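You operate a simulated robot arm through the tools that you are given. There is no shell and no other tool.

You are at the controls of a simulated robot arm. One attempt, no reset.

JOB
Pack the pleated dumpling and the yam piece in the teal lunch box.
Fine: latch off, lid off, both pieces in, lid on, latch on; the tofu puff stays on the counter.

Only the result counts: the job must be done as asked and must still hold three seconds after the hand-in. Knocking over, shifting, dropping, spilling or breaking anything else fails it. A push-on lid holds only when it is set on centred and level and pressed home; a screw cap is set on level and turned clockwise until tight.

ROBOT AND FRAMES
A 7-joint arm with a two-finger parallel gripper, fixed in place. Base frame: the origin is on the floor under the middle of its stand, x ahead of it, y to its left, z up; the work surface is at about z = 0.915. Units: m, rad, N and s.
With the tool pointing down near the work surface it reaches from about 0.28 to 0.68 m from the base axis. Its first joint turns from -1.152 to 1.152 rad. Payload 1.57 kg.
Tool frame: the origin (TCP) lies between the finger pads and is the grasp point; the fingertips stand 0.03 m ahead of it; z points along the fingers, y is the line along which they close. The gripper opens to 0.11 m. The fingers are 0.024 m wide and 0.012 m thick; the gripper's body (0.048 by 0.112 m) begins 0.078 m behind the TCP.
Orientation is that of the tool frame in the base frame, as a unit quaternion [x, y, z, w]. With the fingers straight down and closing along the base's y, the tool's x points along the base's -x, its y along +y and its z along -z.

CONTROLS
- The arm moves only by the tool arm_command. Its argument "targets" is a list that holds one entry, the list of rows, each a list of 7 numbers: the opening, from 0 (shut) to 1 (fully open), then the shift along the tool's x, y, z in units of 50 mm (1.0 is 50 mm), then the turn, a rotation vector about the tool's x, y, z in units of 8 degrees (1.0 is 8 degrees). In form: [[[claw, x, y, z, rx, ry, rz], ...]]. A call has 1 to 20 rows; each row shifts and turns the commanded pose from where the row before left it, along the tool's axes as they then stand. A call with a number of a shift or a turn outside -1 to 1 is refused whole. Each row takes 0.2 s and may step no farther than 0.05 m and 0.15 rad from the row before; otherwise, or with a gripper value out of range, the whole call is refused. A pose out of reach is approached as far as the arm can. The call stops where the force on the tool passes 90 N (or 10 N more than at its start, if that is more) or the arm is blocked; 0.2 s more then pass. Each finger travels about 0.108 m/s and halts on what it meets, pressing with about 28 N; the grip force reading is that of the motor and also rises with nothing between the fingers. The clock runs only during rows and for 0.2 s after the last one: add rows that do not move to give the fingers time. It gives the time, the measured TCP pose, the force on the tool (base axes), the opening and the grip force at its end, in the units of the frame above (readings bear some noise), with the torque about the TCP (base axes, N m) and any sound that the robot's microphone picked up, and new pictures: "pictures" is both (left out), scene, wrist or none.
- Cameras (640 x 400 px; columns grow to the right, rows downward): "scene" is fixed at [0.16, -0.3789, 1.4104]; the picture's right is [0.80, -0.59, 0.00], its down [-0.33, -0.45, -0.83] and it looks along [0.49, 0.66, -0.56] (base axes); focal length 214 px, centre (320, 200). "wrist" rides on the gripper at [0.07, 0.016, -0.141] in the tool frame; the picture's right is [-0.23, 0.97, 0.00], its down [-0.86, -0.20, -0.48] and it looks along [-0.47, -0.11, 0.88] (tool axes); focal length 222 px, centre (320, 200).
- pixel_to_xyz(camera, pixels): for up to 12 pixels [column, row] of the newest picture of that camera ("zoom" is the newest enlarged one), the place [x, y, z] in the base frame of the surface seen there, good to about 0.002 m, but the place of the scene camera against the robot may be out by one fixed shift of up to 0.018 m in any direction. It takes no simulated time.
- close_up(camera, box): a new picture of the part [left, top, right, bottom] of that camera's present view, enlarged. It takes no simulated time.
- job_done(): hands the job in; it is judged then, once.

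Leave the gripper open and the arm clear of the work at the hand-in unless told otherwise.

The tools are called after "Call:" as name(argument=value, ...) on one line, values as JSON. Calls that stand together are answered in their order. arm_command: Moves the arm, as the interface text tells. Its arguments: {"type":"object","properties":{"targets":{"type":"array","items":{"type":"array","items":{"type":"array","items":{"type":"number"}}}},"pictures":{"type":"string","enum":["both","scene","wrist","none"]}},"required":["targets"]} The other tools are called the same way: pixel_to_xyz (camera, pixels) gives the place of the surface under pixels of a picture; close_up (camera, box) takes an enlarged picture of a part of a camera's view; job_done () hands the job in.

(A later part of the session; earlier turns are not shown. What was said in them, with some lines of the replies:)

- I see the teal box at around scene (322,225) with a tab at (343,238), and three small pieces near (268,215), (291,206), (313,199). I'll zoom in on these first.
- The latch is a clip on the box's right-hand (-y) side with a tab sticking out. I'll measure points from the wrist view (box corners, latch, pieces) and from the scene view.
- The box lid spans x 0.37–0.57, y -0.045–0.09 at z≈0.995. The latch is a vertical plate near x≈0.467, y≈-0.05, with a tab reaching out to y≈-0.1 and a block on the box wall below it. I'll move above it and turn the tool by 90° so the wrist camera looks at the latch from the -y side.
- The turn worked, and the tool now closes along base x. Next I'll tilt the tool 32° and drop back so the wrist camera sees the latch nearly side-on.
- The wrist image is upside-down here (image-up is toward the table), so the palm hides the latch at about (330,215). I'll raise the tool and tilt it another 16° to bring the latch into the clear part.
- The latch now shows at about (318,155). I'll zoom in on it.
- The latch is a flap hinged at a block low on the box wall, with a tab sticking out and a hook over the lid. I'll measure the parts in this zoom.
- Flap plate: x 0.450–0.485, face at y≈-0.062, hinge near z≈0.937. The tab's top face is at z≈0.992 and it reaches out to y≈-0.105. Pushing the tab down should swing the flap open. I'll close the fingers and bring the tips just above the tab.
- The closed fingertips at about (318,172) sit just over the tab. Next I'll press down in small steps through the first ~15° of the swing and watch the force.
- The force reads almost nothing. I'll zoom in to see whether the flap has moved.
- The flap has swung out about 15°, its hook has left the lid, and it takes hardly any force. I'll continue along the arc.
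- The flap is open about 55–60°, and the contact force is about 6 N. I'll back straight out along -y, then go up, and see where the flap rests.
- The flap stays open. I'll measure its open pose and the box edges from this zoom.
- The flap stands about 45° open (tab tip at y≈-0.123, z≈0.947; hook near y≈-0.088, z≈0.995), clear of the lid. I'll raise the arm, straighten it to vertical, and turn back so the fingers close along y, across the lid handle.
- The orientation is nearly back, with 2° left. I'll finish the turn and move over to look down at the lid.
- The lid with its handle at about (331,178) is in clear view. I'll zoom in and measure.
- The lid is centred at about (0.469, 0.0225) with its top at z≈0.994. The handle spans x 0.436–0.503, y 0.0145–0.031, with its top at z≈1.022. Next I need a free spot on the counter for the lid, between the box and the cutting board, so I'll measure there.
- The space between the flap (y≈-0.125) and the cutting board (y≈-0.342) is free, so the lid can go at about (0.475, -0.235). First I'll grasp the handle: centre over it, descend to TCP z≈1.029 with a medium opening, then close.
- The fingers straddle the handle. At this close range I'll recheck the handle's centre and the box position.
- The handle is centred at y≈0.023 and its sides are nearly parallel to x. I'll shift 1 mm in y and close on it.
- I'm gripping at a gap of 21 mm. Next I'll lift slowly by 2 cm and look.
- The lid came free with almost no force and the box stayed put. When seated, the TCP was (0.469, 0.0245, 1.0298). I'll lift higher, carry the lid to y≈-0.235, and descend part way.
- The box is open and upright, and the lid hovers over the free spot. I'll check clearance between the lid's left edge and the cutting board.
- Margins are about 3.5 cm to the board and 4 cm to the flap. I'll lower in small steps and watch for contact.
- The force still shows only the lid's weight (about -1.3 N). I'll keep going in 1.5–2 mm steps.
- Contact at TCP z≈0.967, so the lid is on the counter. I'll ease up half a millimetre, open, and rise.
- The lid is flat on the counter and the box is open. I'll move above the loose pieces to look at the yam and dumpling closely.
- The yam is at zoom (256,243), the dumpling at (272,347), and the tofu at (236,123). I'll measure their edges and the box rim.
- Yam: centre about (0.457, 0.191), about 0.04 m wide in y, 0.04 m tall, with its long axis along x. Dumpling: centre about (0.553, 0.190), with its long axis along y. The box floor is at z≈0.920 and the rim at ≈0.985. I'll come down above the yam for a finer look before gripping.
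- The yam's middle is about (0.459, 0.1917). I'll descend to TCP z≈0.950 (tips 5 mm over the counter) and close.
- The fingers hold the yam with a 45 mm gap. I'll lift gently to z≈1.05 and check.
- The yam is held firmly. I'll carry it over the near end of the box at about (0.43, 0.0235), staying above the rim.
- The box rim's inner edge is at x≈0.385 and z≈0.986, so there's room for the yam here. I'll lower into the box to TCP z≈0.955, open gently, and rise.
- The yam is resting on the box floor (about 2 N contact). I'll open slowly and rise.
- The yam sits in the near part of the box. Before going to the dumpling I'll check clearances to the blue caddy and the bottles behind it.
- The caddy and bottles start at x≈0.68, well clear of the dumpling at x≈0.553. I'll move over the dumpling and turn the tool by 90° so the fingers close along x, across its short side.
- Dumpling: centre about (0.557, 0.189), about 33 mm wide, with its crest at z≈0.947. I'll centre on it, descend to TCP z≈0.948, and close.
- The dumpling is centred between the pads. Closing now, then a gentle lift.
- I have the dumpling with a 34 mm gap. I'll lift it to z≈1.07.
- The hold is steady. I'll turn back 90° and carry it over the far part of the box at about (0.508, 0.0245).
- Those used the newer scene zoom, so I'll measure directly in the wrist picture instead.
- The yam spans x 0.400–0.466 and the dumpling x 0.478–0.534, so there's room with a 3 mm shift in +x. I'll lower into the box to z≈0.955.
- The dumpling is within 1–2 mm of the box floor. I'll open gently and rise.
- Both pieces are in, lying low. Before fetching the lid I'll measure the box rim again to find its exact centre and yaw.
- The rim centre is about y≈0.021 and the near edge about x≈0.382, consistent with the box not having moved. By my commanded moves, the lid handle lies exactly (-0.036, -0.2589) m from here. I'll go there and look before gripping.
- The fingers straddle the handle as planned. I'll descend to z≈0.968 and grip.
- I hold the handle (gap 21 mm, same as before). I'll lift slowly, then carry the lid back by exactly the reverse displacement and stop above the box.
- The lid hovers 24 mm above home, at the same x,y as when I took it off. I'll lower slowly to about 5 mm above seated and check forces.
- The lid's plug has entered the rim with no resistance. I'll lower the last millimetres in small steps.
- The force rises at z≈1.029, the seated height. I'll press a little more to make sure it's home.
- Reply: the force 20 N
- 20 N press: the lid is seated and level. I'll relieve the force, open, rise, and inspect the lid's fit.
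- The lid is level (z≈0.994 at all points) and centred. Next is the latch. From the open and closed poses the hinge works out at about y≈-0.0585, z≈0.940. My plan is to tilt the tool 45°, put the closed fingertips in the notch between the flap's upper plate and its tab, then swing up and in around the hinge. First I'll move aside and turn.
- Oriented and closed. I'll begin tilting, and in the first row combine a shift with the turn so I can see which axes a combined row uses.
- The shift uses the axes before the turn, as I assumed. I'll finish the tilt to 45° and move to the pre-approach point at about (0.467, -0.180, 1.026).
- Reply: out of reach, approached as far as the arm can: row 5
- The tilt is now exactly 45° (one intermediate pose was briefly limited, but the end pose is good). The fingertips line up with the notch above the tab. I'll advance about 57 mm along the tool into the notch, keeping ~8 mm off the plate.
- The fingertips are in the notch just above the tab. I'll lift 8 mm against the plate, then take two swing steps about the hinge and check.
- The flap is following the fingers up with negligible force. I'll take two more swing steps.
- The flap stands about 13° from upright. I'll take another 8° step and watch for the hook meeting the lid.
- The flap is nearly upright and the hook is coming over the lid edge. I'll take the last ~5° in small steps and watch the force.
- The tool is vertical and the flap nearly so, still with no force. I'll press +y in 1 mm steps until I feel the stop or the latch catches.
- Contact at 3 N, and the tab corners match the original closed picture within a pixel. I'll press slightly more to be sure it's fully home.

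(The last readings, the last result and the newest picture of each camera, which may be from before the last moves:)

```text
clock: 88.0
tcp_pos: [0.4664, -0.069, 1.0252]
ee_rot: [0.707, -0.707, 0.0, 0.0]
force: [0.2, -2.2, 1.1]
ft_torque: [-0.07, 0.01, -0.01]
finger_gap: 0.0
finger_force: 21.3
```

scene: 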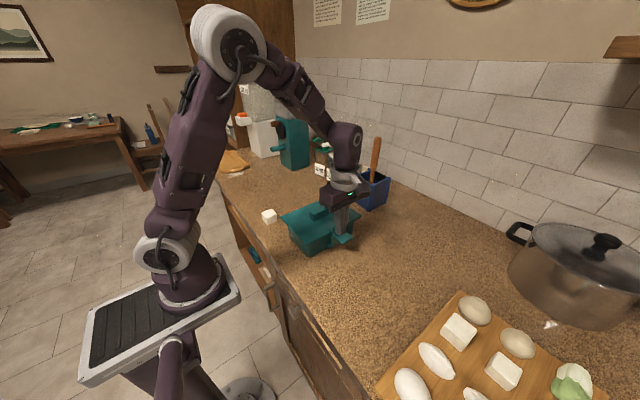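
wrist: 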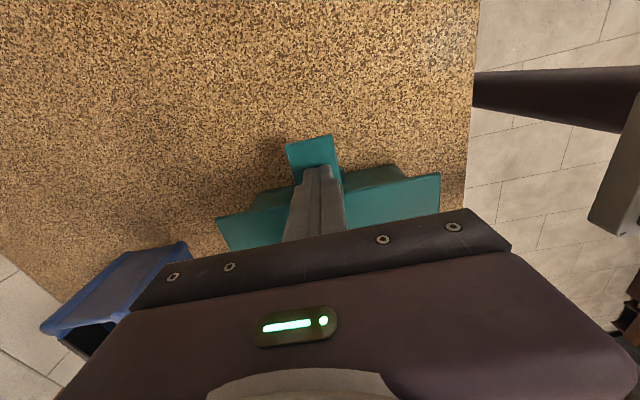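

The force stays at ~2–3 N, so either the stop is soft or the box is starting to slide. I'll back off 3 cm and inspect instead of pushing more.

Call:
arm_command(targets=[[[0, 0.2, 0, -0.1, 0, 0, 0], [0, 0.4, 0, -0.3, 0, 0, 0], [0, 0.6, 0, -0.6, 0, 0, 0], [0, 0.6, 0, -0.6, 0, 0, 0], [0, 0, 0, 0, 0, 0, 0]]])

Call:
close_up(camera="wrist", box=[230, 110, 410, 230])

Call:
close_up(camera="scene", box=[320, 212, 368, 256])

```text
clock: 89.2
tcp_pos: [0.4658, -0.1593, 1.1069]
ee_rot: [0.708, -0.707, -0.001, 0.0]
force: [-0.6, -0.2, -0.5]
ft_torque: [0.02, -0.02, -0.03]
finger_gap: 0.0002
finger_force: 21.2
```

scene: 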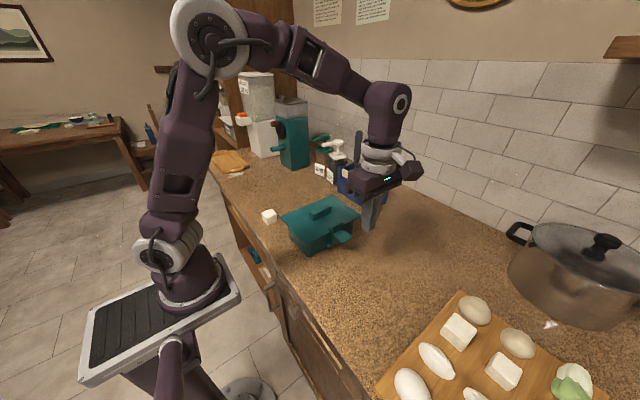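
wrist: 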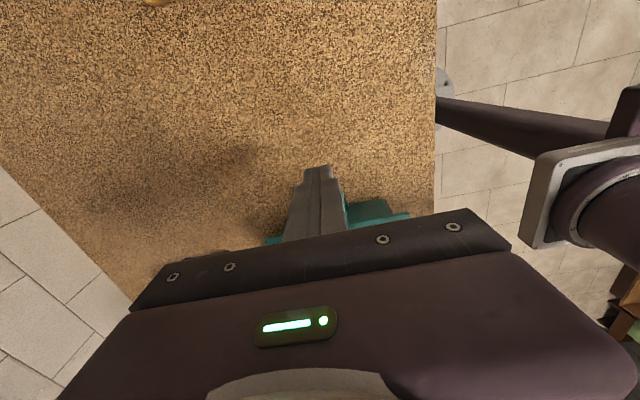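

```text
3.33 times, centred on (320, 170) of wrist
```

zoom: 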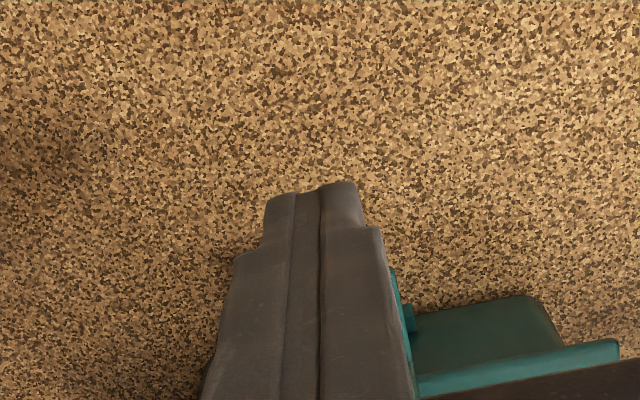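

```text
9.09 times, centred on (344, 234) of scene
```

zoom: 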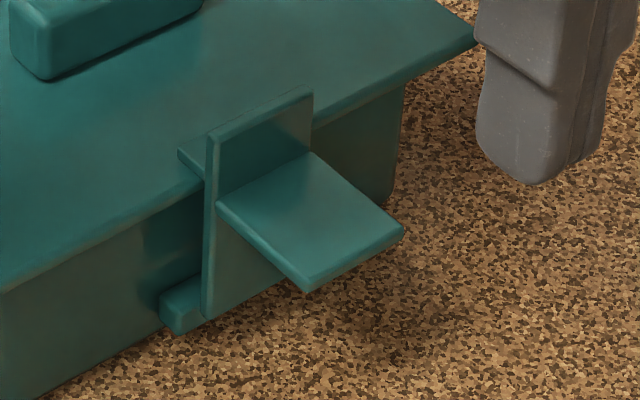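

Compared with the very first zoom of the same region, the flap, hook and tab sit identically relative to the lid edge. Everything is offset by about one picture pixel, so the whole box slid maybe 2–3 mm. I'll verify numerically.

Call:
pixel_to_xyz(camera="zoom", pixels=[[265, 140], [295, 120], [235, 150], [225, 260], [235, 285], [310, 220], [395, 228], [305, 280], [195, 165], [470, 42], [120, 180], [180, 305]])

Call:
close_up(camera="scene", box=[255, 180, 378, 260])

```text
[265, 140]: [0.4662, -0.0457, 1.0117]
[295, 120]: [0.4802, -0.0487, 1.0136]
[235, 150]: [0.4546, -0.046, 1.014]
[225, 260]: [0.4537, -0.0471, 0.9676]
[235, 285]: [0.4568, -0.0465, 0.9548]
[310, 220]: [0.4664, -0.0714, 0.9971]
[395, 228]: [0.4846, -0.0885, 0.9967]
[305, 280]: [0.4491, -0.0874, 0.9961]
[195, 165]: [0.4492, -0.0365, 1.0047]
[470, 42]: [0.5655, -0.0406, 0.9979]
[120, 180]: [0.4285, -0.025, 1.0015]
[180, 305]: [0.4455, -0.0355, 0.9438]
```

```text
5.00 times, centred on (316, 220) of scene
```

zoom: 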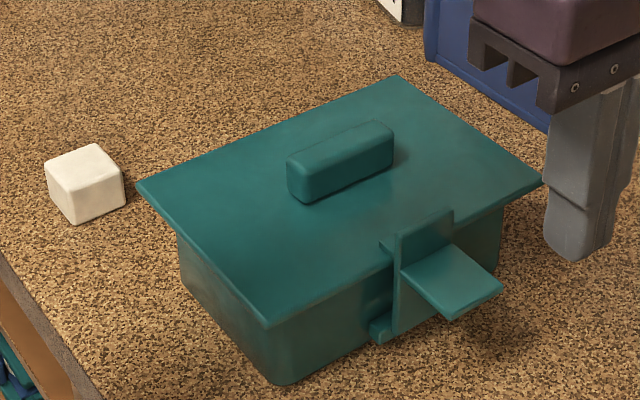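

The plate is vertical (y≈-0.046 at z 1.013 and y≈-0.047 at z 0.955), the hook is over the lid, and the tofu hasn't moved. I'll raise the arm clear and open the gripper.

Call:
arm_command(targets=[[[0, 0, 0, -0.7, 0, 0, 0], [0, 0, 0, -0.8, 0, 0, 0], [0.5, 0.2, 0, -0.8, 0, 0, 0], [1, 0.2, 0, -0.5, 0, 0, 0], [1, 0, 0, 0, 0, 0, 0], [1, 0, 0, 0, 0, 0, 0], [1, 0, 0, 0, 0, 0, 0]]])

Call:
close_up(camera="scene", box=[255, 180, 378, 260])

Call:
close_up(camera="wrist", box=[200, 90, 440, 230])

```text
clock: 90.8
tcp_pos: [0.4667, -0.1797, 1.2455]
ee_rot: [-0.706, 0.708, 0.0, 0.0]
force: [0.0, 0.3, 0.4]
ft_torque: [0.0, -0.02, 0.02]
finger_gap: 0.11
finger_force: 0.1
```

scene: 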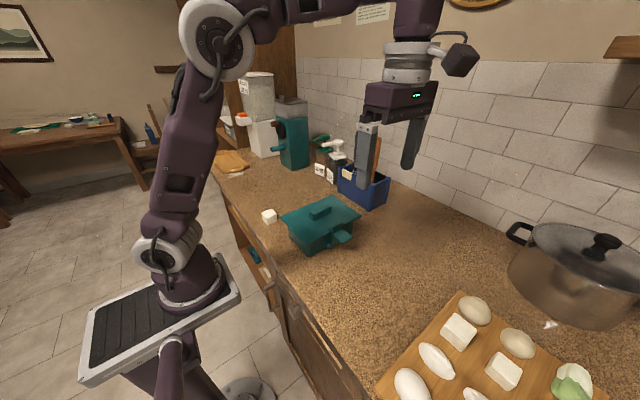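
wrist: 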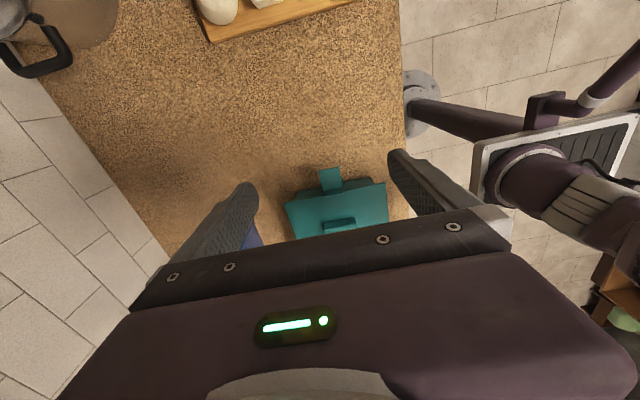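

```text
5.00 times, centred on (316, 220) of scene
```

zoom: 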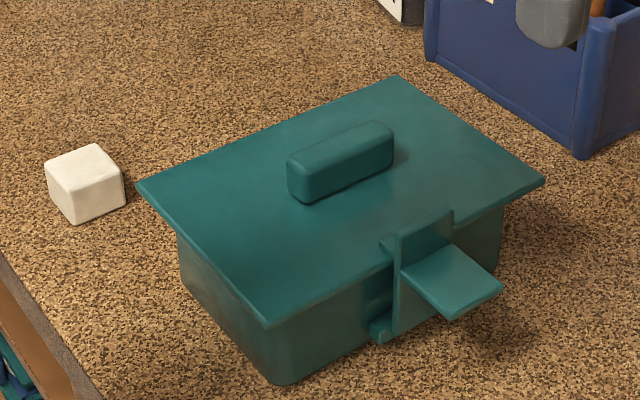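

```text
2.67 times, centred on (320, 160) of wrist
```

zoom: 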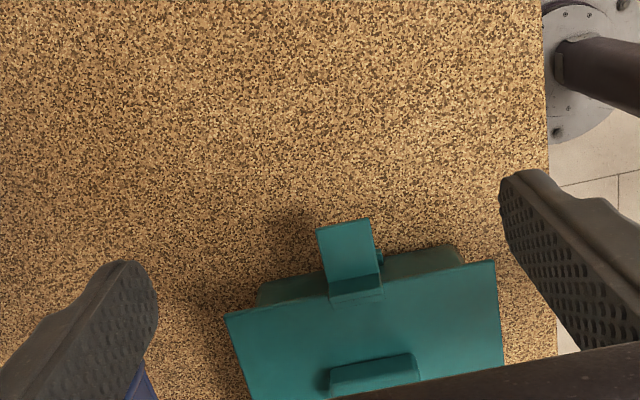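

The flap stays shut after release. As a last check I'll measure lid height at several points for levelness, plus the tofu and the overhang.

Call:
close_up(camera="scene", box=[255, 180, 378, 260])

Call:
pixel_to_xyz(camera="zoom", pixels=[[145, 186], [268, 318], [535, 181], [396, 82], [240, 180], [460, 180], [330, 260], [340, 160], [86, 165], [430, 240], [455, 285], [388, 246]])

Call:
close_up(camera="scene", box=[275, 210, 345, 262])

```text
5.00 times, centred on (316, 220) of scene
```

zoom: 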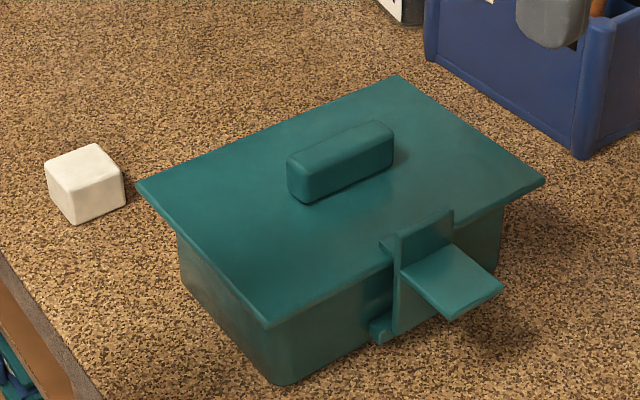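

```text
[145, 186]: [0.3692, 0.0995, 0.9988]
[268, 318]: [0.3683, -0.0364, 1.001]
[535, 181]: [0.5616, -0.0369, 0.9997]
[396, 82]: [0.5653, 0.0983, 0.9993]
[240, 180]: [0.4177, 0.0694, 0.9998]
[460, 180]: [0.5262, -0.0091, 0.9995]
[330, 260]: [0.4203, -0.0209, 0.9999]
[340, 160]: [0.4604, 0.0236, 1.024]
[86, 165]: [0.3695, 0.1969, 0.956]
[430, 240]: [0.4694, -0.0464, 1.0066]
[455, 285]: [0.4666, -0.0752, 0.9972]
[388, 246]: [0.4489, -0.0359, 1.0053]
```

```text
7.69 times, centred on (310, 236) of scene
```

zoom: 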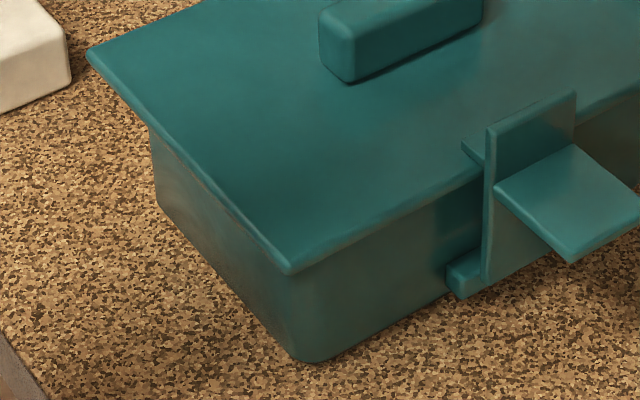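

The lid is level (z 0.999–1.001 at all corners in this camera), the latch is upright with its hook over the lid, both pieces are inside, and the tofu is where it started. The arm is clear and the gripper is open, so I'm handing in.

Call:
job_done()

```text
The job is handed in.
```

The pleated dumpling and the yam piece are packed in the teal lunch box, with the lid back on and the latch closed. I've handed the job in, but no verdict has come back.

- **Lid:** it lowered back in without resistance and I pressed it home with about 20 N. All four corners measured level.
- **Latch:** the flap stands upright with its hook over the lid, matching how it looked at the start. It stayed shut after I let go, but I didn't hear a click.
- **Tofu puff:** it is still on the counter where it started.
- **Box position:** closing the latch slid the whole box a few millimetres (roughly 5) towards +y. It stayed well clear of everything else on the counter.

The arm is raised clear of the work with the gripper open.
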